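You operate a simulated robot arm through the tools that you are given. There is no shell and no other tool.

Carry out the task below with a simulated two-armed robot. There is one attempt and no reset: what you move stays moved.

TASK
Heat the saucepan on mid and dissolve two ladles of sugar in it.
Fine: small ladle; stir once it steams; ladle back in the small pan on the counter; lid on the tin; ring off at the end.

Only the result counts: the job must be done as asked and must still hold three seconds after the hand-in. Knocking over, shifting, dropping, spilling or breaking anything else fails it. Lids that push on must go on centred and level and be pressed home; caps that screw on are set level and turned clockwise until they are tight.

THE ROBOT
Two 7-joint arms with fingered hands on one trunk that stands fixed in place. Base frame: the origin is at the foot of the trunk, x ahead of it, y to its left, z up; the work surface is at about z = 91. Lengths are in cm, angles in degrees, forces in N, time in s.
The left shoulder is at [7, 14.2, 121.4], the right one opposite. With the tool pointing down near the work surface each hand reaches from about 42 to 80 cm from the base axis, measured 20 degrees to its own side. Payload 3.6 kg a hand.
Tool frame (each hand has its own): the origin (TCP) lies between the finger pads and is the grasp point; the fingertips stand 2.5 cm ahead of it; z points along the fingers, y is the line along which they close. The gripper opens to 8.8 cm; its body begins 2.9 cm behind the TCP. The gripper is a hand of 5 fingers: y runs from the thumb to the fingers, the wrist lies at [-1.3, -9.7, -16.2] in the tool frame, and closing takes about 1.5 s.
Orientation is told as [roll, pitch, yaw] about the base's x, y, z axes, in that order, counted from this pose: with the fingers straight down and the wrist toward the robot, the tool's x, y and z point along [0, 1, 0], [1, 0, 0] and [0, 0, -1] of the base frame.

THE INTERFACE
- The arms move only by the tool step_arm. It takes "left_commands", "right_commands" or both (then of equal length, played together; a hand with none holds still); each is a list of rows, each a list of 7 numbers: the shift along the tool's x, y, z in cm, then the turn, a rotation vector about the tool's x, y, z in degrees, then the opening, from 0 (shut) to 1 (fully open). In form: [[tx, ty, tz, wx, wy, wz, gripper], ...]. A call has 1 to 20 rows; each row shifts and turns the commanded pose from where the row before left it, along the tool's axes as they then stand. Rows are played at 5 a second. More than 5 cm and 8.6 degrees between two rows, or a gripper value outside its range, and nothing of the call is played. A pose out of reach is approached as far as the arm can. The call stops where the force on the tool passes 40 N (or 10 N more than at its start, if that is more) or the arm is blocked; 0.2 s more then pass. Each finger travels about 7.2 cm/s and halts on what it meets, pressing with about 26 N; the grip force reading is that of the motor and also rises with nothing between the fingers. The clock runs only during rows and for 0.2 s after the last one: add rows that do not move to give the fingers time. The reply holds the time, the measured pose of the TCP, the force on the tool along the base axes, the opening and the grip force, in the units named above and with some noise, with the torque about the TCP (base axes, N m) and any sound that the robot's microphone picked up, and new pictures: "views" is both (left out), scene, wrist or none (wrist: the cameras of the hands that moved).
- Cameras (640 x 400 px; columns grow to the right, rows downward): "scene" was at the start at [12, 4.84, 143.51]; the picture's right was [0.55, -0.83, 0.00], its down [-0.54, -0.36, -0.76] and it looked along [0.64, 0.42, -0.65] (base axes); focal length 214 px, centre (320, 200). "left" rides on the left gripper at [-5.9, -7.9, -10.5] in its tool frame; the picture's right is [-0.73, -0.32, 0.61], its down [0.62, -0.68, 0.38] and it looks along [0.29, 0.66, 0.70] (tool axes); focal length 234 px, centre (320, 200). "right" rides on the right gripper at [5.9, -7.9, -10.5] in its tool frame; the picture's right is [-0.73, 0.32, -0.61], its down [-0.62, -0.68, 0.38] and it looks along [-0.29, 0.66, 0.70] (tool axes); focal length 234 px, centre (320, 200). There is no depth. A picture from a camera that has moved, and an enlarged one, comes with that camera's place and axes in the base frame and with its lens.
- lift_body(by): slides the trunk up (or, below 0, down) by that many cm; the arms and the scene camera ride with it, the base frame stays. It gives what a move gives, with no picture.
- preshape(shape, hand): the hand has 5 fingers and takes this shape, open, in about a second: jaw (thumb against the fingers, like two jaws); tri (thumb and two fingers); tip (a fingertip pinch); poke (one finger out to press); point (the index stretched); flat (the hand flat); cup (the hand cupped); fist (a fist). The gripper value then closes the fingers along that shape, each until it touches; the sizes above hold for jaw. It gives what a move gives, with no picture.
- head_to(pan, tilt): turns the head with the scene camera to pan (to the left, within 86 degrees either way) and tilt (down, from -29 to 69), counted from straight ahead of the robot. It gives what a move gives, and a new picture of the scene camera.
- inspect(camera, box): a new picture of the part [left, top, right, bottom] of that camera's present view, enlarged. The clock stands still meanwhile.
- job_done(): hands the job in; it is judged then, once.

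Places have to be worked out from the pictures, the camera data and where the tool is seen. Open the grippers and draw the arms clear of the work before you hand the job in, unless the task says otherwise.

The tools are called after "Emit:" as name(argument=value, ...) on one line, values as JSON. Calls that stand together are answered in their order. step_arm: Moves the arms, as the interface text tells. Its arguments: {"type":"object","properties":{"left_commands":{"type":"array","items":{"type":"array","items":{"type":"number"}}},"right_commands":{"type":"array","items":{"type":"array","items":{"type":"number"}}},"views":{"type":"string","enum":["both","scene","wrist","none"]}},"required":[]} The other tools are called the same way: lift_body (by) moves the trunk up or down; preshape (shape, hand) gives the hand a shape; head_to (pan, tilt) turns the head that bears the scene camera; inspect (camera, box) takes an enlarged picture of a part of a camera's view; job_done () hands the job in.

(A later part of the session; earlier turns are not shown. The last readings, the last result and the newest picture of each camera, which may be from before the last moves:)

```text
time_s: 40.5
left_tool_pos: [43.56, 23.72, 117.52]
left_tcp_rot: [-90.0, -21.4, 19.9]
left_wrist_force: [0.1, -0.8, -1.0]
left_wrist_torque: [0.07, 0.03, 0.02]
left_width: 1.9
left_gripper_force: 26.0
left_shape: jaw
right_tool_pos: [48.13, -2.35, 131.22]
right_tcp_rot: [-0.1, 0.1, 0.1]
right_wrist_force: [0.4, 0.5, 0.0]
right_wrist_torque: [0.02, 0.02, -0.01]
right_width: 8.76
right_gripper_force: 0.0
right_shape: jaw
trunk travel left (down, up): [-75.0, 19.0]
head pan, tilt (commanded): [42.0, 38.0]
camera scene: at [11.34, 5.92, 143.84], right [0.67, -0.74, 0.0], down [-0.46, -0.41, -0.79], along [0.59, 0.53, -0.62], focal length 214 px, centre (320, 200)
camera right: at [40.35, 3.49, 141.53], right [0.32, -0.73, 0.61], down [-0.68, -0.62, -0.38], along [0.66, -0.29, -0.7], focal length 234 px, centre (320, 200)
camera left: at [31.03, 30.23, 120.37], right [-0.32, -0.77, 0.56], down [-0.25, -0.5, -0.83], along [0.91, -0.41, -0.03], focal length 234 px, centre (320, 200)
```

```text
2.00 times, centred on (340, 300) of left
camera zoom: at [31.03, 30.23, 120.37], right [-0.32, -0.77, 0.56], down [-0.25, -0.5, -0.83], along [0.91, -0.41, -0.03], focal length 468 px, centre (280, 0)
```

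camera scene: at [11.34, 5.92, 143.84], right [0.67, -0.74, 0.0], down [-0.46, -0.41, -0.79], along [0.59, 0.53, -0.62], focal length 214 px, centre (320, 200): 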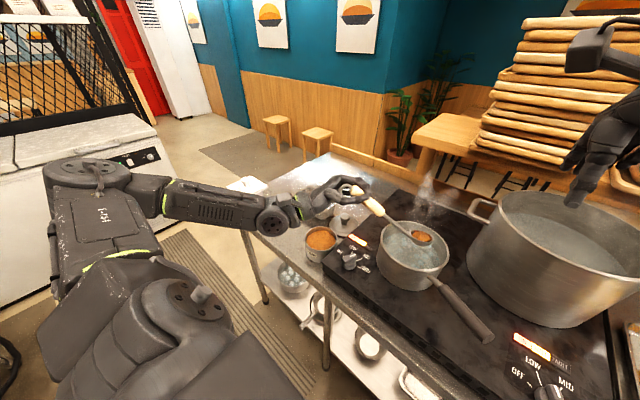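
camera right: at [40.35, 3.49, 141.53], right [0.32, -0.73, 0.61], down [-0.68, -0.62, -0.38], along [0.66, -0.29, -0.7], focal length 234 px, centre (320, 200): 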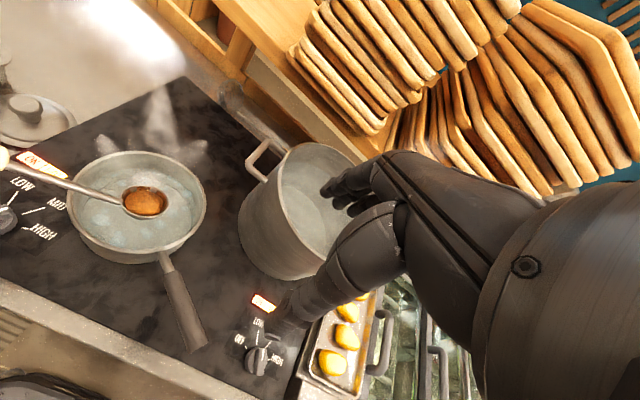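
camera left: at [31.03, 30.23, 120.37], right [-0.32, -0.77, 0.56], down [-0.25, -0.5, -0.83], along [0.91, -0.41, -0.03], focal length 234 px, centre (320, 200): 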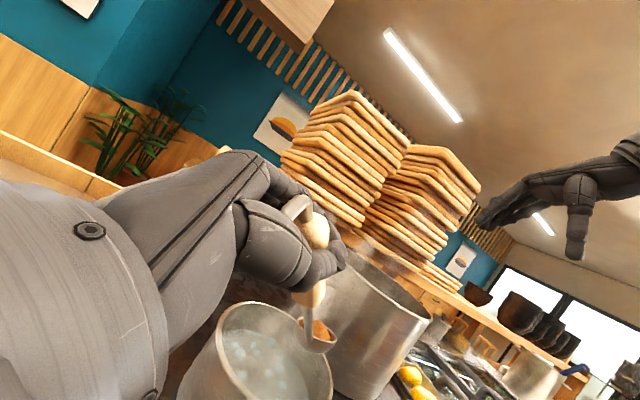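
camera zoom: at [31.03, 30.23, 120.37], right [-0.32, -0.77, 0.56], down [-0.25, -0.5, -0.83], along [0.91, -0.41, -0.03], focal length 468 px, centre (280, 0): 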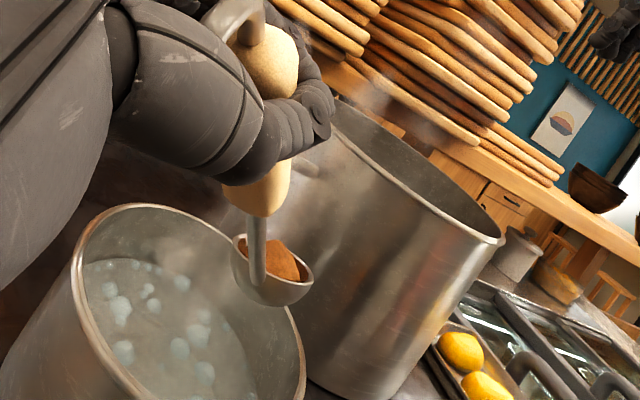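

Steam wisps are already rising. The bowl is over the pan (≈[53.1, 11.3, 106], pan centre ≈[54.2, 12.7]); I start the pour by supinating about the finger axis, keeping the bowl over the pan.

Emit:
step_arm(left_commands=[[0.07, 1.859, 0, 0, 0, -8.33, 0], [0.07, 1.859, 0, 0, 0, -8.33, 0], [0.07, 1.859, 0, 0, 0, -8.33, 0], [0.07, 1.859, 0, 0, 0, -8.33, 0], [0.07, 1.859, 0, 0, 0, -8.33, 0]], views="scene")

Emit:
inspect(camera="scene", box=[340, 180, 480, 300])

Emit:
inspect(camera="right", box=[0, 80, 260, 300])

```text
time_s: 41.7
left_tool_pos: [52.17, 26.75, 118.1]
left_tcp_rot: [-89.8, 20.3, 20.0]
left_wrist_force: [-0.2, -0.1, -0.3]
left_wrist_torque: [0.04, 0.03, 0.03]
left_width: 1.82
left_gripper_force: 25.7
left_shape: jaw
right_tool_pos: [48.29, -2.37, 131.09]
right_tcp_rot: [0.0, 0.1, 0.0]
right_wrist_force: [0.5, -0.3, 0.0]
right_wrist_torque: [-0.01, 0.0, -0.03]
right_width: 8.77
right_gripper_force: 0.1
right_shape: jaw
trunk travel left (down, up): [-75.0, 19.0]
head pan, tilt (commanded): [42.0, 38.0]
camera scene: at [11.45, 5.89, 143.83], right [0.67, -0.74, 0.0], down [-0.46, -0.41, -0.79], along [0.58, 0.53, -0.62], focal length 214 px, centre (320, 200)
```

scene: 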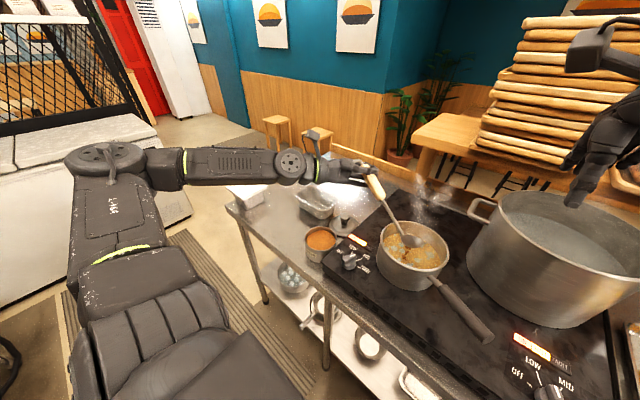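

```text
3.33 times, centred on (410, 240) of scene
camera zoom: at [11.45, 5.89, 143.83], right [0.67, -0.74, 0.0], down [-0.46, -0.41, -0.79], along [0.58, 0.53, -0.62], focal length 715 px, centre (20, 67)
```

zoom: 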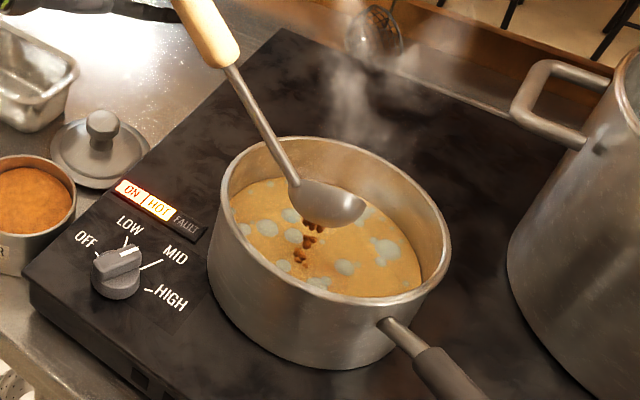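

```text
1.82 times, centred on (130, 190) of right
camera zoom: at [40.47, 3.46, 141.49], right [0.32, -0.73, 0.61], down [-0.68, -0.62, -0.38], along [0.66, -0.29, -0.7], focal length 426 px, centre (666, 218)
```

zoom: 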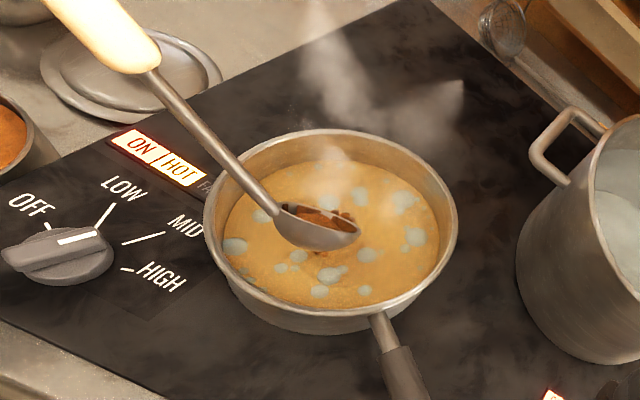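

The sugar is pouring into the pan. I complete the tilt to ~108° and hold so the bowl empties.

Emit:
step_arm(left_commands=[[0.07, 1.859, 0, 0, 0, -8.33, 0], [0.07, 1.859, 0, 0, 0, -8.33, 0], [0.07, 1.859, 0, 0, 0, -8.33, 0], [0.07, 1.859, 0, 0, 0, -8.33, 0], [0.07, 1.859, 0, 0, 0, -8.33, 0], [0.07, 1.859, 0, 0, 0, -8.33, 0], [0, 0, 0, 0, 0, 0, 0], [0, 0, 0, 0, 0, 0, 0]], views="scene")

Emit:
inspect(camera="scene", box=[340, 180, 480, 300])

Emit:
inspect(camera="right", box=[0, 80, 260, 300])

```text
time_s: 43.5
left_tool_pos: [59.44, 29.54, 110.78]
left_tcp_rot: [-89.7, 70.2, 20.4]
left_wrist_force: [0.4, 0.7, -1.0]
left_wrist_torque: [0.06, -0.05, -0.01]
left_width: 1.85
left_gripper_force: 26.3
left_shape: jaw
right_tool_pos: [48.17, -2.34, 131.09]
right_tcp_rot: [0.1, -0.1, -0.1]
right_wrist_force: [-0.5, 0.4, 0.2]
right_wrist_torque: [-0.04, 0.0, -0.01]
right_width: 8.75
right_gripper_force: 0.0
right_shape: jaw
trunk travel left (down, up): [-75.0, 19.0]
head pan, tilt (commanded): [42.0, 38.0]
camera scene: at [11.34, 5.92, 143.84], right [0.67, -0.74, 0.0], down [-0.46, -0.41, -0.79], along [0.59, 0.53, -0.62], focal length 214 px, centre (320, 200)
```

scene: 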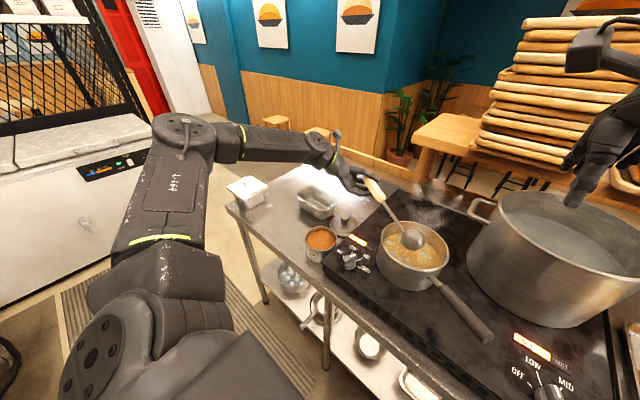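

```text
3.33 times, centred on (410, 240) of scene
camera zoom: at [11.34, 5.92, 143.84], right [0.67, -0.74, 0.0], down [-0.46, -0.41, -0.79], along [0.59, 0.53, -0.62], focal length 715 px, centre (20, 67)
```

zoom: 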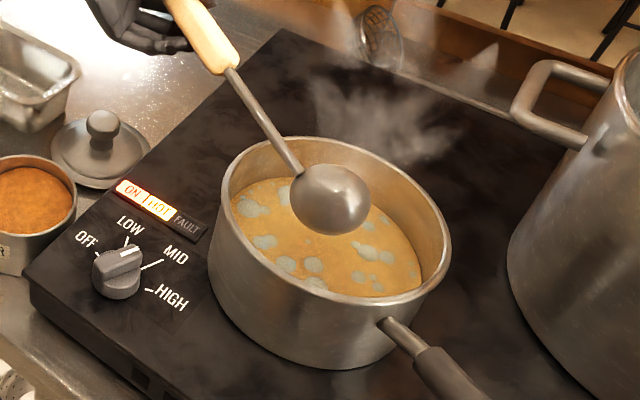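

```text
1.82 times, centred on (130, 190) of right
camera zoom: at [40.36, 3.48, 141.52], right [0.32, -0.73, 0.61], down [-0.68, -0.62, -0.38], along [0.66, -0.29, -0.7], focal length 426 px, centre (666, 218)
```

zoom: 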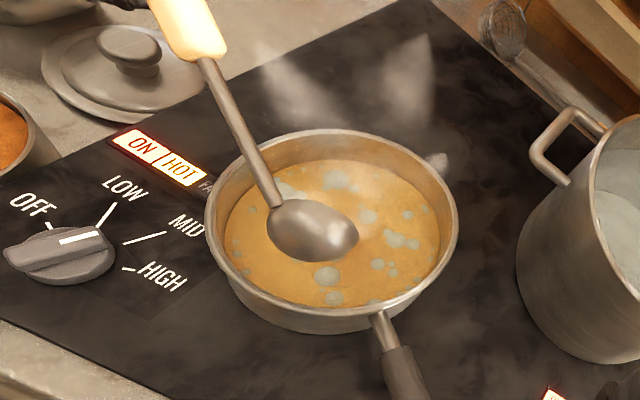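

Nearly empty at ~92°. I tilt 25° more to drop the last grains, hold, then rotate back level in place.

Emit:
step_arm(left_commands=[[0.07, 1.859, 0, 0, 0, -8.33, 0], [0.07, 1.859, 0, 0, 0, -8.33, 0], [0.07, 1.859, 0, 0, 0, -8.33, 0], [0, 0, 0, 0, 0, 0, 0], [0, 0, 0, 0, 0, 0, 0], [0.2, -1.85, 0, 0, 0, 8.33, 0], [0.2, -1.85, 0, 0, 0, 8.33, 0], [0.2, -1.85, 0, 0, 0, 8.33, 0], [0.2, -1.85, 0, 0, 0, 8.33, 0], [0.2, -1.85, 0, 0, 0, 8.33, 0], [0.2, -1.85, 0, 0, 0, 8.33, 0], [0.2, -1.85, 0, 0, 0, 8.33, 0], [0.2, -1.85, 0, 0, 0, 8.33, 0], [0.2, -1.85, 0, 0, 0, 8.33, 0], [0.2, -1.85, 0, 0, 0, 8.33, 0], [0.2, -1.85, 0, 0, 0, 8.33, 0], [0.2, -1.85, 0, 0, 0, 8.33, 0], [0.2, -1.85, 0, 0, 0, 8.33, 0], [0.2, -1.85, 0, 0, 0, 8.33, 0], [0, 0, 0, 0, 0, 0, 0]], views="scene")

Emit:
inspect(camera="scene", box=[340, 180, 480, 300])

Emit:
inspect(camera="right", box=[0, 80, 260, 300])

```text
time_s: 47.7
left_tool_pos: [40.34, 22.89, 120.15]
left_tcp_rot: [-89.8, -21.5, 20.1]
left_wrist_force: [-0.2, -0.4, -1.1]
left_wrist_torque: [0.01, 0.04, -0.02]
left_width: 1.83
left_gripper_force: 26.1
left_shape: jaw
left hand out of reach, approached as far as the arm can: row 2, 3
right_tool_pos: [48.23, -2.35, 131.03]
right_tcp_rot: [0.0, 0.1, 0.0]
right_wrist_force: [0.1, 0.4, -0.8]
right_wrist_torque: [-0.02, -0.01, -0.01]
right_width: 8.77
right_gripper_force: 0.1
right_shape: jaw
trunk travel left (down, up): [-75.0, 19.0]
head pan, tilt (commanded): [42.0, 38.0]
camera scene: at [11.39, 5.93, 143.84], right [0.67, -0.74, 0.0], down [-0.46, -0.41, -0.79], along [0.59, 0.53, -0.62], focal length 214 px, centre (320, 200)
```

scene: 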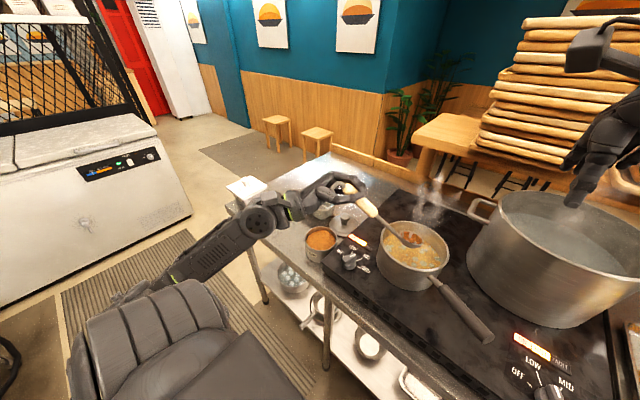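

```text
3.33 times, centred on (410, 240) of scene
camera zoom: at [11.39, 5.93, 143.84], right [0.67, -0.74, 0.0], down [-0.46, -0.41, -0.79], along [0.59, 0.53, -0.62], focal length 715 px, centre (20, 67)
```

zoom: 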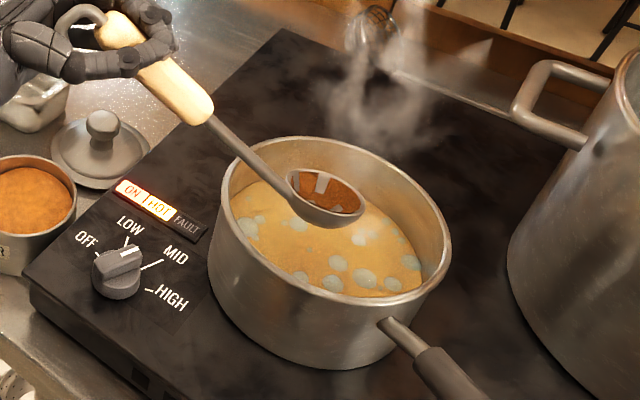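

```text
1.82 times, centred on (130, 190) of right
camera zoom: at [40.4, 3.5, 141.51], right [0.32, -0.73, 0.61], down [-0.68, -0.62, -0.38], along [0.66, -0.29, -0.7], focal length 426 px, centre (666, 218)
```

zoom: 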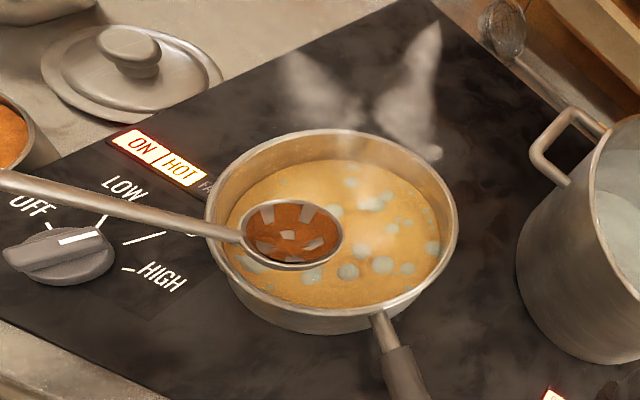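

The first ladle is in (only a film remains in the bowl). I go back to the pre-scoop pose above the tin for the second ladle.

Emit:
step_arm(left_commands=[[0, 0, -3.36, 0, 0, 0, 0], [0, 0, -3.36, 0, 0, 0, 0], [0, 0, -3.36, 0, 0, 0, 0], [0, 0, -3.36, 0, 0, 0, 0], [0, 0, -3.36, 0, 0, 0, 0], [0, 0, -3.36, 0, 0, 0, 0], [0, 0, -3.36, 0, 0, 0, 0], [0, 0, 0, -4.65, 1.825, 0, 0], [0, 0, 0, -4.65, 1.825, 0, 0], [0, 0, 0, 2.555, 6.51, 0, 0], [0, 0, 0, 2.555, 6.51, 0, 0], [0, 0, 0, 2.555, 6.51, 0, 0], [0, 0, 0, 2.555, 6.51, 0, 0], [0, 0, 0, 2.555, 6.51, 0, 0], [0.128, 1.116, 2.912, 0, 0, 0, 0], [0.128, 1.116, 2.912, 0, 0, 0, 0], [0.128, 1.116, 2.912, 0, 0, 0, 0], [0, 0, 0, 0, 0, 0, 0]], views="both")

Emit:
inspect(camera="scene", box=[290, 190, 370, 270])

Emit:
inspect(camera="left", box=[240, 240, 400, 400])

```text
time_s: 51.5
left_tool_pos: [38.81, 40.03, 115.99]
left_tcp_rot: [-53.1, -17.5, 17.4]
left_wrist_force: [0.9, 0.8, 1.3]
left_wrist_torque: [-0.01, 0.01, 0.01]
left_width: 1.49
left_gripper_force: 25.8
left_shape: jaw
right_tool_pos: [48.12, -2.44, 131.07]
right_tcp_rot: [0.0, 0.0, -0.1]
right_wrist_force: [0.1, 0.3, 0.5]
right_wrist_torque: [0.01, -0.01, -0.03]
right_width: 8.75
right_gripper_force: 0.1
right_shape: jaw
trunk travel left (down, up): [-75.0, 19.0]
head pan, tilt (commanded): [42.0, 38.0]
camera scene: at [11.32, 5.93, 143.84], right [0.67, -0.74, 0.0], down [-0.46, -0.41, -0.79], along [0.59, 0.53, -0.62], focal length 214 px, centre (320, 200)
camera left: at [27.01, 41.51, 124.27], right [-0.08, -0.99, 0.11], down [-0.43, -0.06, -0.9], along [0.9, -0.12, -0.42], focal length 234 px, centre (320, 200)
```

scene: 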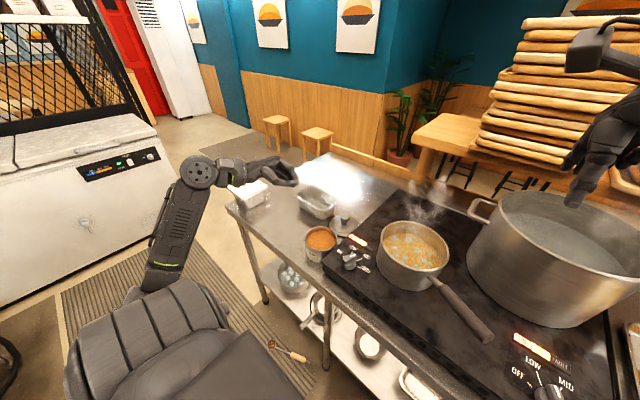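
left: 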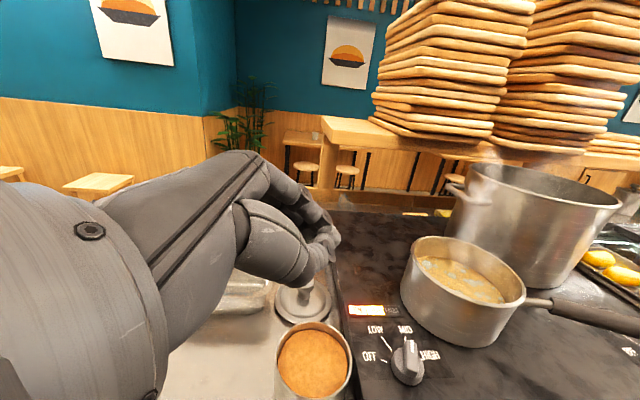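

```text
5.00 times, centred on (330, 230) of scene
camera zoom: at [11.32, 5.93, 143.84], right [0.67, -0.74, 0.0], down [-0.46, -0.41, -0.79], along [0.59, 0.53, -0.62], focal length 1072 px, centre (270, 50)
```

zoom: 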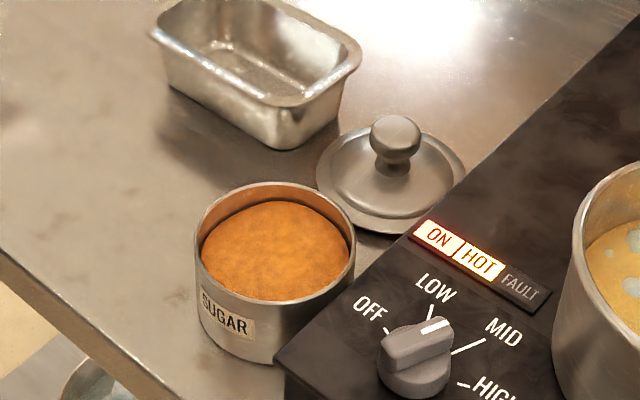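

```text
2.50 times, centred on (320, 320) of left
camera zoom: at [27.01, 41.51, 124.27], right [-0.08, -0.99, 0.11], down [-0.43, -0.06, -0.9], along [0.9, -0.12, -0.42], focal length 585 px, centre (320, -100)
```

zoom: 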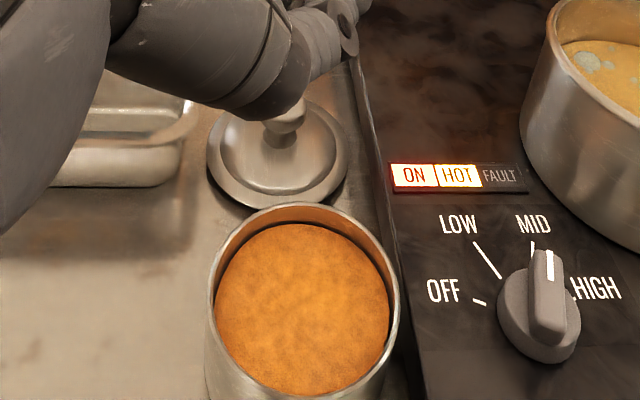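

The ladle has slipped out of the hand: the scene camera shows it lying on the floor mat in front of the counter. I look closely at where it lies before doing anything else.

Emit:
inspect(camera="scene", box=[240, 320, 340, 390])

Emit:
head_to(pan=42, tilt=60)

```text
5.71 times, centred on (290, 355) of scene
camera zoom: at [11.32, 5.93, 143.84], right [0.67, -0.74, 0.0], down [-0.46, -0.41, -0.79], along [0.59, 0.53, -0.62], focal length 1226 px, centre (491, -686)
```

zoom: 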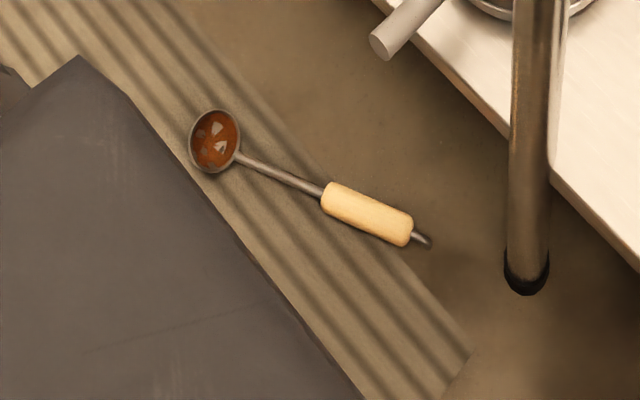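

```text
time_s: 52.4
left_tool_pos: [38.81, 40.2, 116.0]
left_tcp_rot: [-52.8, -17.4, 17.3]
left_wrist_force: [0.3, -0.1, 0.5]
left_wrist_torque: [-0.03, -0.03, -0.03]
left_width: 1.47
left_gripper_force: 26.1
left_shape: jaw
right_tool_pos: [48.13, -2.33, 131.09]
right_tcp_rot: [0.1, 0.0, 0.1]
right_wrist_force: [0.8, -0.3, 0.5]
right_wrist_torque: [0.01, -0.02, 0.01]
right_width: 8.76
right_gripper_force: 0.0
right_shape: jaw
trunk travel left (down, up): [-75.0, 19.0]
head pan, tilt (commanded): [42.0, 60.0]
camera scene: at [9.89, 4.6, 140.88], right [0.67, -0.74, 0.0], down [-0.64, -0.58, -0.5], along [0.37, 0.34, -0.87], focal length 214 px, centre (320, 200)
```

scene: 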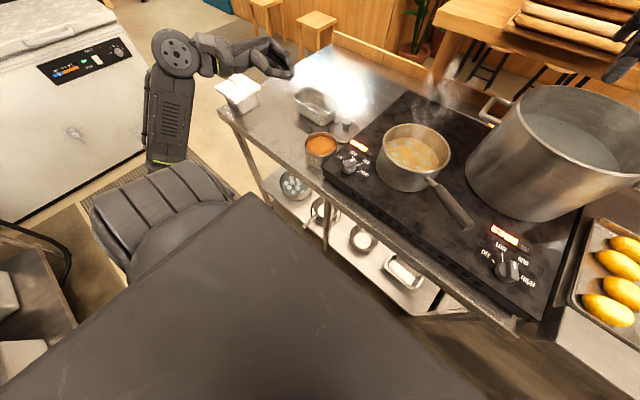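

The ladle slipped out of the hand during the return and lies on the mat: bowl near [26.9, 57.6], wooden grip from [31.3, 45.9] to [34.5, 37.2] at floor level. Nothing else looks disturbed; I plan to lower the trunk to recover it, so I first check the free space at the robot's right and left sides.

Emit:
head_to(pan=-45, tilt=45)

Emit:
head_to(pan=80, tilt=50)

```text
time_s: 54.0
left_tool_pos: [38.72, 40.17, 115.99]
left_tcp_rot: [-52.9, -17.4, 17.3]
left_wrist_force: [0.3, 0.6, 0.1]
left_wrist_torque: [-0.01, -0.02, -0.03]
left_width: 1.47
left_gripper_force: 25.5
left_shape: jaw
right_tool_pos: [48.12, -2.35, 131.07]
right_tcp_rot: [0.0, 0.0, 0.0]
right_wrist_force: [0.6, 0.8, 0.0]
right_wrist_torque: [0.01, 0.0, 0.0]
right_width: 8.77
right_gripper_force: 0.0
right_shape: jaw
trunk travel left (down, up): [-75.0, 19.0]
head pan, tilt (commanded): [-45.0, 45.0]
camera scene: at [10.68, -5.6, 142.82], right [-0.71, -0.71, 0.0], down [-0.5, 0.5, -0.71], along [0.5, -0.5, -0.71], focal length 214 px, centre (320, 200)
```

scene: 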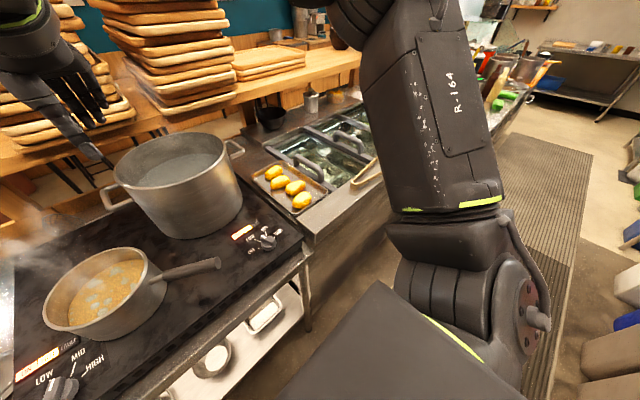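

```text
time_s: 56.0
left_tool_pos: [38.67, 40.07, 115.93]
left_tcp_rot: [-52.8, -17.4, 17.2]
left_wrist_force: [-0.3, 0.4, 0.4]
left_wrist_torque: [0.01, 0.02, -0.03]
left_width: 1.48
left_gripper_force: 26.1
left_shape: jaw
right_tool_pos: [48.18, -2.3, 131.04]
right_tcp_rot: [0.0, 0.0, 0.0]
right_wrist_force: [0.2, -0.7, -0.3]
right_wrist_torque: [0.0, -0.04, -0.02]
right_width: 8.76
right_gripper_force: 0.2
right_shape: jaw
trunk travel left (down, up): [-75.0, 19.0]
head pan, tilt (commanded): [80.0, 50.0]
camera scene: at [6.27, 7.72, 142.13], right [0.98, -0.17, 0.0], down [-0.13, -0.75, -0.64], along [0.11, 0.63, -0.77], focal length 214 px, centre (320, 200)
```

scene: 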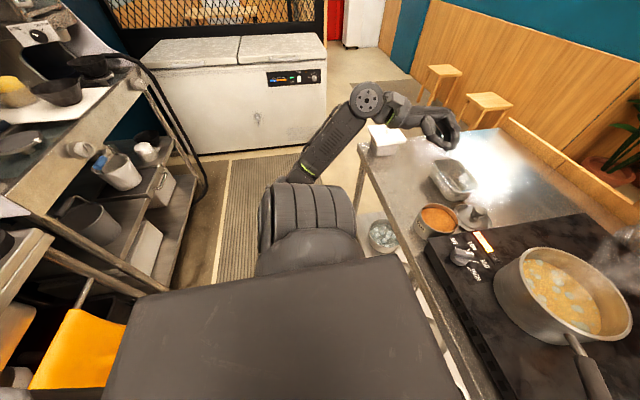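

Corridor is free on both sides. I retract both arms out of the counter's footprint (left to about [24, 48], right to about [22, −48]) with the left tool pointing down at yaw 20°.

Emit:
step_arm(left_commands=[[1.19, -2.342, -2.11, 0, 0, 0, 0.3], [1.19, -2.342, -2.11, 0, 0, 0, 0.6], [1.19, -2.342, -2.11, 0, 0, 0, 0.8], [1.19, -2.342, -2.11, 0, 0, 0, 0.8], [1.19, -2.342, -2.11, 0, 0, 0, 0.8], [0, 0, 0, 2.131, 7.574, -1.503, 0.8], [0, 0, 0, 2.131, 7.574, -1.503, 0.8], [0, 0, 0, 2.131, 7.574, -1.503, 0.8], [0, 0, 0, 2.131, 7.574, -1.503, 0.8], [0, 0, 0, 2.131, 7.574, -1.503, 0.8], [0, 0, 0, 2.131, 7.574, -1.503, 0.8], [0, 0, 0, 2.131, 7.574, -1.503, 0.8], [0, 0, 0, 0, 0, 0, 0.8]], right_commands=[[-3.8, -2.17, 0, 0, 0, 0, 1], [-3.8, -2.17, 0, 0, 0, 0, 1], [-3.8, -2.17, 0, 0, 0, 0, 1], [-3.8, -2.17, 0, 0, 0, 0, 1], [-3.8, -2.17, 0, 0, 0, 0, 1], [-3.8, -2.17, 0, 0, 0, 0, 1], [-3.8, -2.17, 0, 0, 0, 0, 1], [-3.8, -2.17, 0, 0, 0, 0, 1], [-3.8, -2.17, 0, 0, 0, 0, 1], [-3.8, -2.17, 0, 0, 0, 0, 1], [-3.8, -2.17, 0, 0, 0, 0, 1], [-3.8, -2.17, 0, 0, 0, 0, 1], [0, 0, 0, 0, 0, 0, 1]], views="both")

```text
time_s: 58.8
left_tool_pos: [24.75, 48.86, 110.62]
left_tcp_rot: [-0.1, -0.6, 19.8]
left_wrist_force: [-0.5, 0.1, -0.2]
left_wrist_torque: [-0.04, 0.02, -0.03]
left_width: 7.01
left_gripper_force: 0.0
left_shape: jaw
left hand out of reach, approached as far as the arm can: row 11, 12
right_tool_pos: [43.69, -36.95, 124.44]
right_tcp_rot: [0.0, 0.0, 0.0]
right_wrist_force: [-0.5, -0.3, 0.5]
right_wrist_torque: [0.01, 0.02, 0.03]
right_width: 8.79
right_gripper_force: 0.0
right_shape: jaw
right hand out of reach, approached as far as the arm can: row 5, 6, 7, 8, 9, 10, 11, 12
trunk travel left (down, up): [-75.0, 19.0]
head pan, tilt (commanded): [80.0, 50.0]
camera scene: at [6.18, 7.76, 142.13], right [0.98, -0.17, 0.0], down [-0.13, -0.75, -0.64], along [0.11, 0.63, -0.77], focal length 214 px, centre (320, 200)
camera right: at [35.81, -30.98, 134.92], right [0.32, -0.73, 0.61], down [-0.68, -0.62, -0.38], along [0.66, -0.29, -0.7], focal length 234 px, centre (320, 200)
camera left: at [19.24, 40.56, 121.19], right [-0.05, -0.79, -0.61], down [-0.85, 0.36, -0.39], along [0.53, 0.5, -0.69], focal length 234 px, centre (320, 200)
```

scene: 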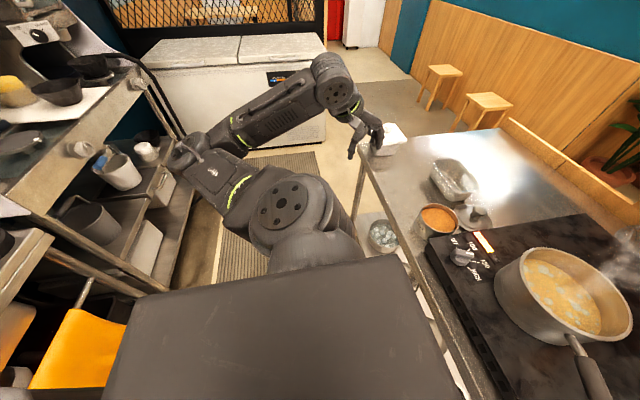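
right: 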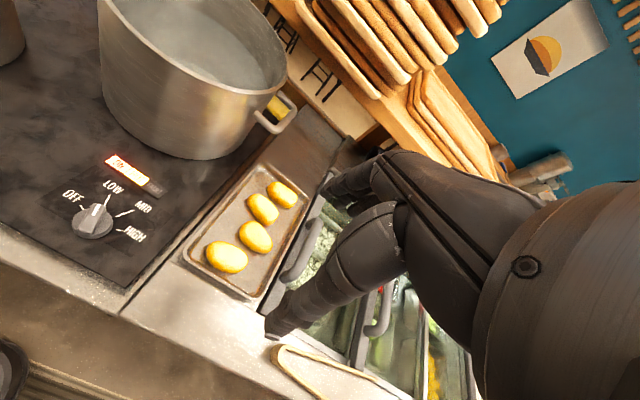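
left: 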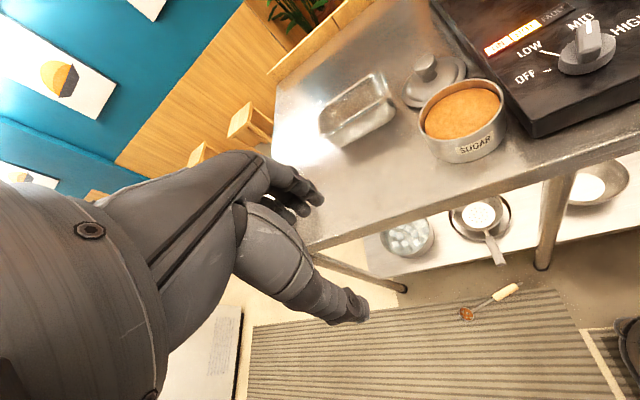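

Right arm hit its inner reach limit with yaw 0, so I turn it outward (yaw −20°) and pull it back to the mirror of the left arm's pose.

Emit:
step_arm(right_commands=[[0, 0, 0, 0, 0, 6.67, 1], [0, 0, 0, 0, 0, 6.67, 1], [0, 0, 0, 0, 0, 6.67, 1], [-2.95, -2.25, 2.23, 0, 0, 0, 1], [-2.95, -2.25, 2.23, 0, 0, 0, 1], [-2.95, -2.25, 2.23, 0, 0, 0, 1], [-2.95, -2.25, 2.23, 0, 0, 0, 1], [-2.95, -2.25, 2.23, 0, 0, 0, 1], [-2.95, -2.25, 2.23, 0, 0, 0, 1], [0, 0, 0, 0, 0, 0, 1]], views="wrist")

Emit:
inspect(camera="left", box=[420, 200, 580, 360])

```text
time_s: 61.0
left_tool_pos: [24.78, 48.81, 110.65]
left_tcp_rot: [-0.1, -0.6, 19.9]
left_wrist_force: [-0.3, -0.1, -0.5]
left_wrist_torque: [0.01, 0.0, 0.0]
left_width: 7.03
left_gripper_force: 0.1
left_shape: jaw
right_tool_pos: [45.02, -38.6, 119.83]
right_tcp_rot: [0.0, 0.0, -20.0]
right_wrist_force: [-0.9, -0.1, 0.2]
right_wrist_torque: [0.01, -0.04, -0.02]
right_width: 8.77
right_gripper_force: 0.2
right_shape: jaw
right hand out of reach, approached as far as the arm can: row 1, 2, 3, 4, 5, 6, 7, 8, 9
trunk travel left (down, up): [-75.0, 19.0]
head pan, tilt (commanded): [80.0, 50.0]
camera right: at [39.75, -30.52, 130.26], right [0.06, -0.79, 0.61], down [-0.85, -0.35, -0.38], along [0.52, -0.5, -0.7], focal length 234 px, centre (320, 200)
```

right: 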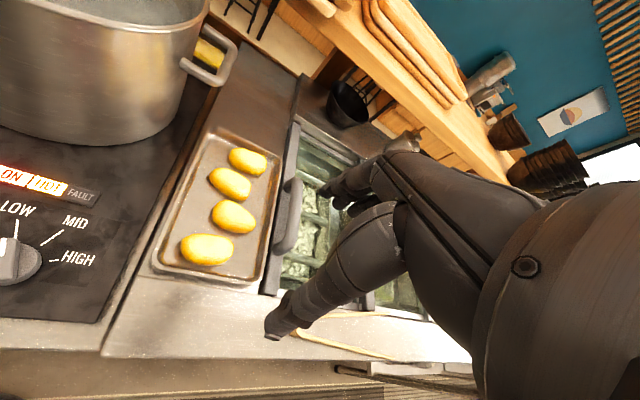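

```text
2.50 times, centred on (500, 280) of left
camera zoom: at [19.29, 40.52, 121.22], right [-0.05, -0.79, -0.61], down [-0.85, 0.36, -0.39], along [0.53, 0.5, -0.69], focal length 585 px, centre (-130, 0)
```

zoom: 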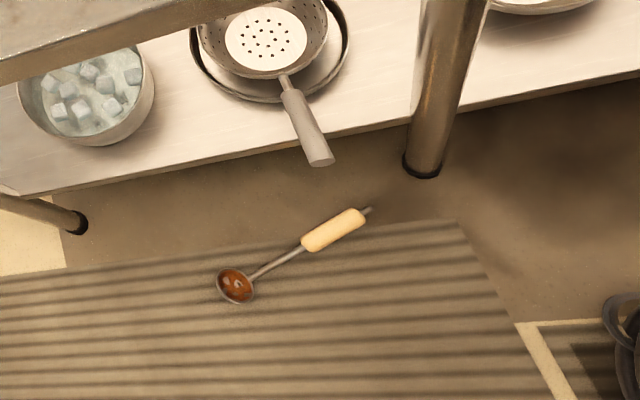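

The right arm's elbow is at its fold limit, so instead I swing it outward to the side (toward [25, −70]), turning the hand outward.

Emit:
step_arm(right_commands=[[-4.02, 1.46, -0.6, 0, 0, 0, 1], [-4.02, 1.46, -0.6, 0, 0, 0, 1], [-4.02, 1.46, -0.6, 0, 0, 0, 1], [-4.02, 1.46, -0.6, 0, 0, 0, 1], [-4.02, 1.46, -0.6, 0, 0, 0, 1], [0, 0, 0, 0, 0, 8, 1], [0, 0, 0, 0, 0, 8, 1], [0, 0, 0, 0, 0, 8, 1], [0, 0, 0, 0, 0, 8, 1], [0, 0, 0, 0, 0, 8, 1], [-4.46, -0.27, 0, 0, 0, 0, 1], [-4.46, -0.27, 0, 0, 0, 0, 1], [-4.46, -0.27, 0, 0, 0, 0, 1], [-4.46, -0.27, 0, 0, 0, 0, 1], [-4.46, -0.27, 0, 0, 0, 0, 1], [0, 0, 0, 0, 0, 0, 1]], views="wrist")

Emit:
head_to(pan=-50, tilt=45)

```text
time_s: 64.4
left_tool_pos: [24.69, 48.82, 110.68]
left_tcp_rot: [0.0, -0.5, 19.9]
left_wrist_force: [0.1, 0.2, 0.0]
left_wrist_torque: [-0.01, 0.02, -0.03]
left_width: 7.01
left_gripper_force: 0.0
left_shape: jaw
right_tool_pos: [36.15, -76.95, 121.95]
right_tcp_rot: [0.1, 0.0, -60.0]
right_wrist_force: [-0.2, -0.2, 0.2]
right_wrist_torque: [0.01, 0.0, 0.02]
right_width: 8.77
right_gripper_force: 0.0
right_shape: jaw
right hand out of reach, approached as far as the arm can: row 1, 2, 8, 9, 10, 11, 12, 13, 14, 15
trunk travel left (down, up): [-75.0, 19.0]
head pan, tilt (commanded): [80.0, 50.0]
camera right: at [37.37, -67.17, 132.31], right [-0.47, -0.64, 0.61], down [-0.88, 0.28, -0.38], along [0.08, -0.71, -0.7], focal length 234 px, centre (320, 200)
```

right: 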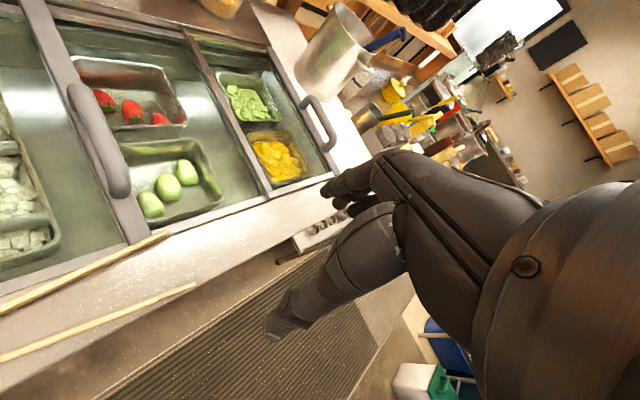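

```text
time_s: 66.5
left_tool_pos: [24.81, 48.86, 110.63]
left_tcp_rot: [-0.1, -0.6, 19.9]
left_wrist_force: [-0.5, 0.3, -0.3]
left_wrist_torque: [-0.03, 0.02, 0.03]
left_width: 7.02
left_gripper_force: 0.1
left_shape: jaw
right_tool_pos: [36.25, -77.05, 121.98]
right_tcp_rot: [0.0, 0.1, -60.0]
right_wrist_force: [0.2, 0.2, 0.2]
right_wrist_torque: [0.0, 0.0, -0.01]
right_width: 8.77
right_gripper_force: 0.0
right_shape: jaw
trunk travel left (down, up): [-75.0, 19.0]
head pan, tilt (commanded): [-50.0, 45.0]
camera scene: at [10.15, -6.1, 142.82], right [-0.77, -0.64, 0.0], down [-0.45, 0.54, -0.71], along [0.45, -0.54, -0.71], focal length 214 px, centre (320, 200)
```

scene: 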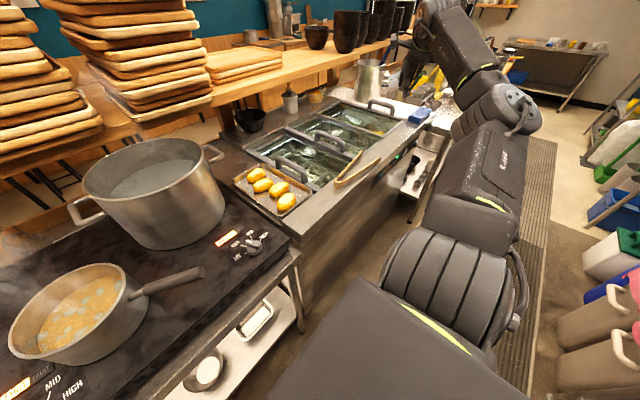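

The right arm is fully stretched; I pull its hand inward to about [24, −66] so it is clear of the counter edge.

Emit:
step_arm(right_commands=[[-1.27, -3.9, 0, 0, 0, 0, 1], [-1.27, -3.9, 0, 0, 0, 0, 1], [-1.27, -3.9, 0, 0, 0, 0, 1], [-1.27, -3.9, 0, 0, 0, 0, 1], [0, 0, 0, 0, 0, 0, 1]], views="both")

```text
time_s: 67.7
left_tool_pos: [24.82, 48.84, 110.7]
left_tcp_rot: [-0.1, -0.7, 19.9]
left_wrist_force: [0.0, -0.1, 0.0]
left_wrist_torque: [0.03, 0.05, 0.0]
left_width: 7.03
left_gripper_force: 0.1
left_shape: jaw
right_tool_pos: [34.7, -78.28, 122.49]
right_tcp_rot: [-0.1, 0.1, -60.1]
right_wrist_force: [0.0, 0.5, 0.1]
right_wrist_torque: [0.0, 0.0, 0.01]
right_width: 8.76
right_gripper_force: 0.1
right_shape: jaw
right hand out of reach, approached as far as the arm can: row 1, 2, 3, 4
trunk travel left (down, up): [-75.0, 19.0]
head pan, tilt (commanded): [-50.0, 45.0]
camera scene: at [10.14, -6.11, 142.82], right [-0.77, -0.64, 0.0], down [-0.45, 0.54, -0.71], along [0.45, -0.54, -0.71], focal length 214 px, centre (320, 200)
camera right: at [35.85, -68.48, 132.93], right [-0.47, -0.64, 0.61], down [-0.88, 0.28, -0.38], along [0.08, -0.71, -0.7], focal length 234 px, centre (320, 200)
```

scene: 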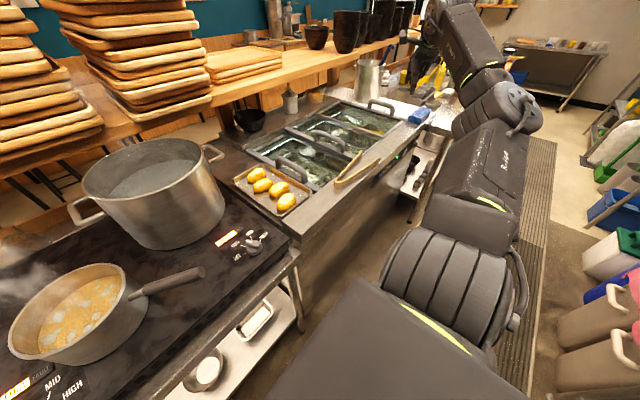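
right: 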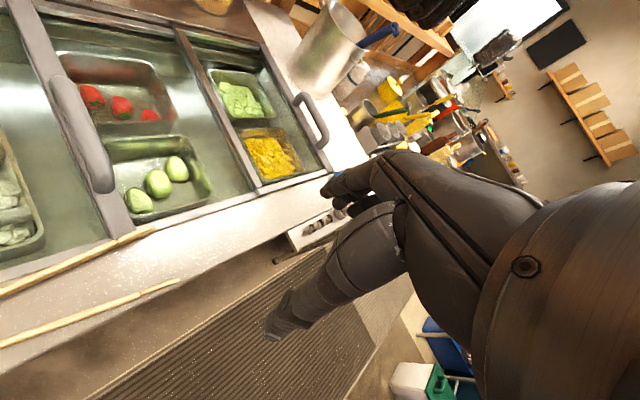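

I had turned the right hand the wrong way (its natural range mirrors the left's). I swing it back inward while turning to yaw +45°, then pull it back.

Emit:
step_arm(right_commands=[[1.575, -1.608, 0, 0, 0, -8.08, 1], [1.786, -1.37, 0, 0, 0, -8.08, 1], [1.962, -1.105, 0, 0, 0, -8.08, 1], [2.096, -0.821, 0, 0, 0, -8.08, 1], [2.19, -0.517, 0, 0, 0, -8.08, 1], [2.241, -0.203, 0, 0, 0, -8.08, 1], [2.248, 0.114, 0, 0, 0, -8.08, 1], [2.21, 0.429, 0, 0, 0, -8.08, 1], [2.128, 0.735, 0, 0, 0, -8.08, 1], [2.004, 1.026, 0, 0, 0, -8.08, 1], [1.839, 1.298, 0, 0, 0, -8.08, 1], [1.639, 1.543, 0, 0, 0, -8.08, 1], [1.404, 1.758, 0, 0, 0, -8.08, 1], [3, -3, 0, 0, 0, 0, 1], [3, -3, 0, 0, 0, 0, 1], [3, -3, 0, 0, 0, 0, 1], [3, -3, 0, 0, 0, 0, 1], [0, 0, 0, 0, 0, 0, 1]], views="both")

```text
time_s: 71.5
left_tool_pos: [24.98, 48.69, 110.61]
left_tcp_rot: [-0.1, -0.5, 19.9]
left_wrist_force: [0.4, -0.1, 0.3]
left_wrist_torque: [0.02, -0.01, 0.0]
left_width: 6.98
left_gripper_force: 0.1
left_shape: jaw
right_tool_pos: [31.05, -25.91, 118.92]
right_tcp_rot: [1.4, -1.4, 32.4]
right_wrist_force: [0.3, 0.1, 0.3]
right_wrist_torque: [0.02, 0.06, -0.02]
right_width: 8.79
right_gripper_force: 0.1
right_shape: jaw
right hand out of reach, approached as far as the arm can: row 1, 2, 3, 4, 5, 6, 7, 8, 9, 10, 11, 12, 13, 17
trunk travel left (down, up): [-75.0, 19.0]
head pan, tilt (commanded): [-50.0, 45.0]
camera scene: at [10.3, -6.16, 142.8], right [-0.77, -0.64, 0.0], down [-0.46, 0.54, -0.71], along [0.45, -0.54, -0.71], focal length 214 px, centre (320, 200)
camera right: at [21.22, -25.6, 129.28], right [0.66, -0.46, 0.6], down [-0.24, -0.88, -0.41], along [0.72, 0.13, -0.69], focal length 234 px, centre (320, 200)
```

scene: 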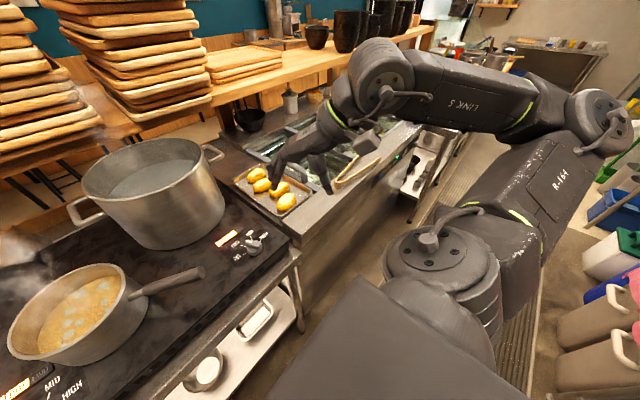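
right: 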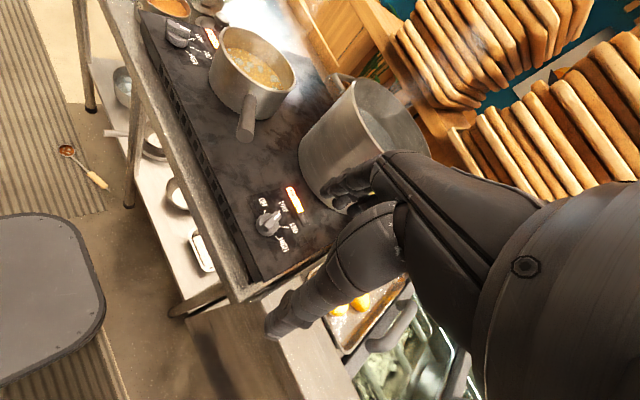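

The right hand is now at [31, −26] in front of the counter. I shift it a bit back and to the right to clear the edge completely, with its fingers closed.

Emit:
step_arm(right_commands=[[-3.25, 0, 0, 0, 0, 0, 0.7], [-2.2, -2.5, 0.5, 0, 0, 0, 0.4], [-1.1, -3, 0.8, 0, 0, 0, 0.2], [-1.1, -3, 0.8, 0, 0, 0, 0.2], [-1.1, -3, 0.8, 0, 0, 0, 0.2], [-1, -3, 0.8, 0, 0, 0, 0.2], [0, 0, 0, 0, 0, 0, 0.2]], views="both")

```text
time_s: 73.1
left_tool_pos: [24.8, 48.79, 110.69]
left_tcp_rot: [-0.2, -0.7, 19.9]
left_wrist_force: [-0.3, 0.8, 0.2]
left_wrist_torque: [0.0, 0.03, 0.02]
left_width: 7.01
left_gripper_force: 0.1
left_shape: jaw
right_tool_pos: [28.63, -30.1, 117.2]
right_tcp_rot: [1.2, -1.5, 32.2]
right_wrist_force: [0.5, -0.1, 0.2]
right_wrist_torque: [0.03, -0.02, 0.0]
right_width: 1.8
right_gripper_force: 0.0
right_shape: jaw
right hand out of reach, approached as far as the arm can: row 2, 3, 4, 5, 6
trunk travel left (down, up): [-75.0, 19.0]
head pan, tilt (commanded): [-50.0, 45.0]
camera scene: at [10.15, -6.11, 142.82], right [-0.77, -0.64, 0.0], down [-0.45, 0.54, -0.71], along [0.45, -0.54, -0.71], focal length 214 px, centre (320, 200)
camera right: at [18.82, -29.78, 127.49], right [0.65, -0.46, 0.6], down [-0.24, -0.88, -0.41], along [0.72, 0.13, -0.68], focal length 234 px, centre (320, 200)
```

scene: 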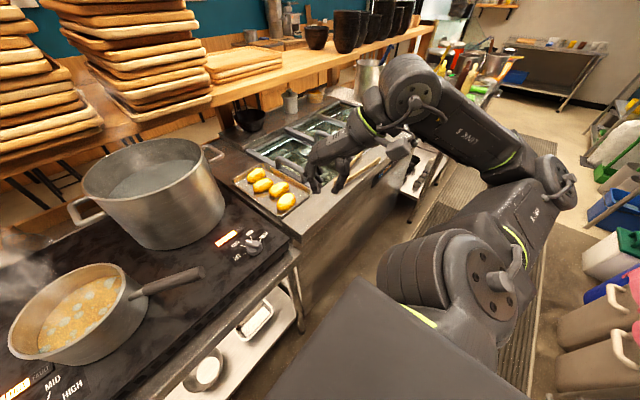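
right: 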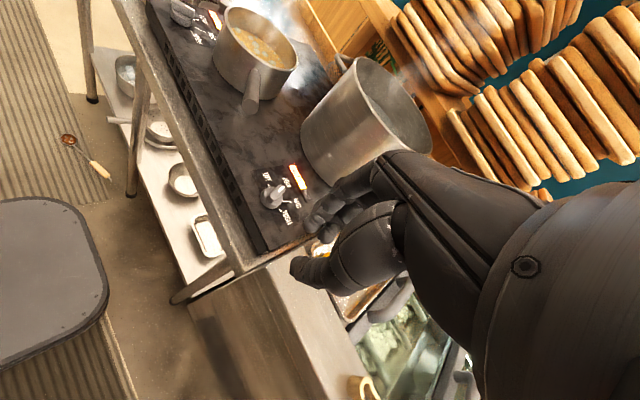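

The right hand is at [28.6, −30]; I raise it while drawing back to gain more clearance to the counter edge.

Emit:
step_arm(right_commands=[[-0.39, -1.72, -3, 0, 0, 0, 0.2], [-0.39, -1.72, -3, 0, 0, 0, 0.2], [-0.39, -1.72, -3, 0, 0, 0, 0.2], [-0.39, -1.72, -3, 0, 0, 0, 0.2], [0, 0, 0, 0, 0, 0, 0.2]], views="none")

Emit:
inspect(camera="scene", box=[200, 0, 640, 400])

```text
time_s: 74.3
left_tool_pos: [24.91, 48.79, 110.62]
left_tcp_rot: [-0.1, -0.7, 20.0]
left_wrist_force: [0.0, -0.2, 0.2]
left_wrist_torque: [0.02, -0.01, -0.01]
left_width: 7.02
left_gripper_force: 0.1
left_shape: jaw
right_tool_pos: [25.59, -28.87, 128.0]
right_tcp_rot: [1.2, -1.6, 32.3]
right_wrist_force: [0.1, 0.4, -0.5]
right_wrist_torque: [0.03, -0.01, 0.0]
right_width: 1.78
right_gripper_force: 0.2
right_shape: jaw
right hand out of reach, approached as far as the arm can: row 1, 2, 3, 4
trunk travel left (down, up): [-75.0, 19.0]
head pan, tilt (commanded): [-50.0, 45.0]
```

```text
1.00 times, centred on (420, 200) of scene (not enlarged: the box is as wide or as high as the picture)
camera zoom: at [10.16, -6.14, 142.82], right [-0.77, -0.64, 0.0], down [-0.45, 0.54, -0.71], along [0.45, -0.54, -0.71], focal length 214 px, centre (220, 200)
```

zoom: 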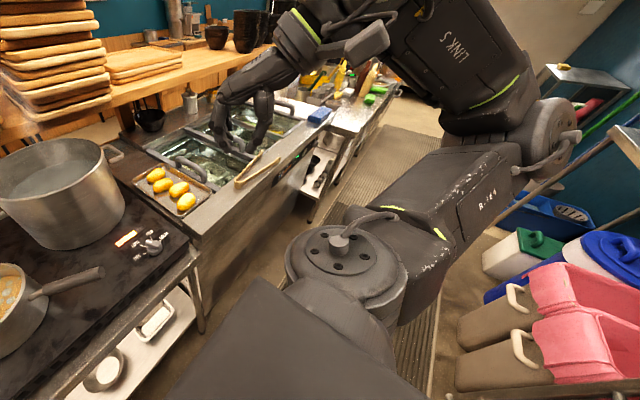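

Right hand is at [25.6, −28.9, 128], clear of the edge by several cm. I lower the trunk in two stages, checking readings.

Emit:
lift_body(by=-20)

Emit:
head_to(pan=60, tilt=55)

```text
time_s: 76.5
left_tool_pos: [24.87, 48.73, 90.65]
left_tcp_rot: [-0.2, -0.7, 19.9]
left_wrist_force: [-0.2, -0.5, 0.0]
left_wrist_torque: [-0.01, 0.04, 0.01]
left_width: 7.04
left_gripper_force: 0.1
left_shape: jaw
right_tool_pos: [25.63, -28.75, 108.13]
right_tcp_rot: [1.2, -1.6, 32.3]
right_wrist_force: [0.2, -0.2, 0.3]
right_wrist_torque: [0.0, 0.03, 0.04]
right_width: 1.75
right_gripper_force: 0.0
right_shape: jaw
trunk travel left (down, up): [-55.0, 39.0]
head pan, tilt (commanded): [-50.0, 45.0]
```

```text
time_s: 78.4
left_tool_pos: [24.71, 48.95, 90.61]
left_tcp_rot: [0.0, -0.7, 19.8]
left_wrist_force: [0.0, -0.8, 0.8]
left_wrist_torque: [0.02, -0.01, -0.02]
left_width: 7.04
left_gripper_force: 0.0
left_shape: jaw
right_tool_pos: [25.57, -28.73, 108.19]
right_tcp_rot: [1.3, -1.6, 32.3]
right_wrist_force: [0.7, -0.1, -0.1]
right_wrist_torque: [0.07, -0.03, 0.0]
right_width: 1.79
right_gripper_force: 0.0
right_shape: jaw
trunk travel left (down, up): [-55.0, 39.0]
head pan, tilt (commanded): [60.0, 55.0]
camera scene: at [8.52, 6.37, 121.48], right [0.87, -0.5, 0.0], down [-0.41, -0.71, -0.57], along [0.29, 0.5, -0.82], focal length 214 px, centre (320, 200)
```

scene: 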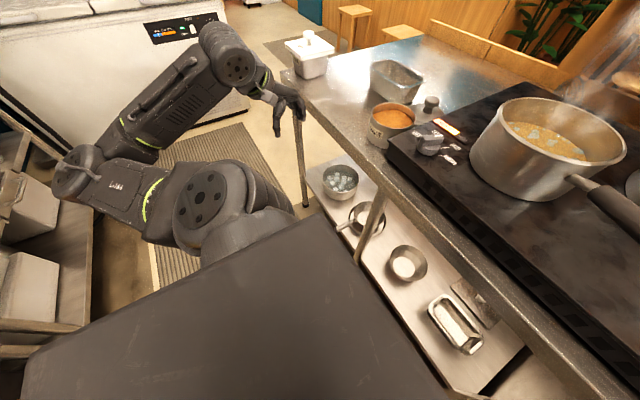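

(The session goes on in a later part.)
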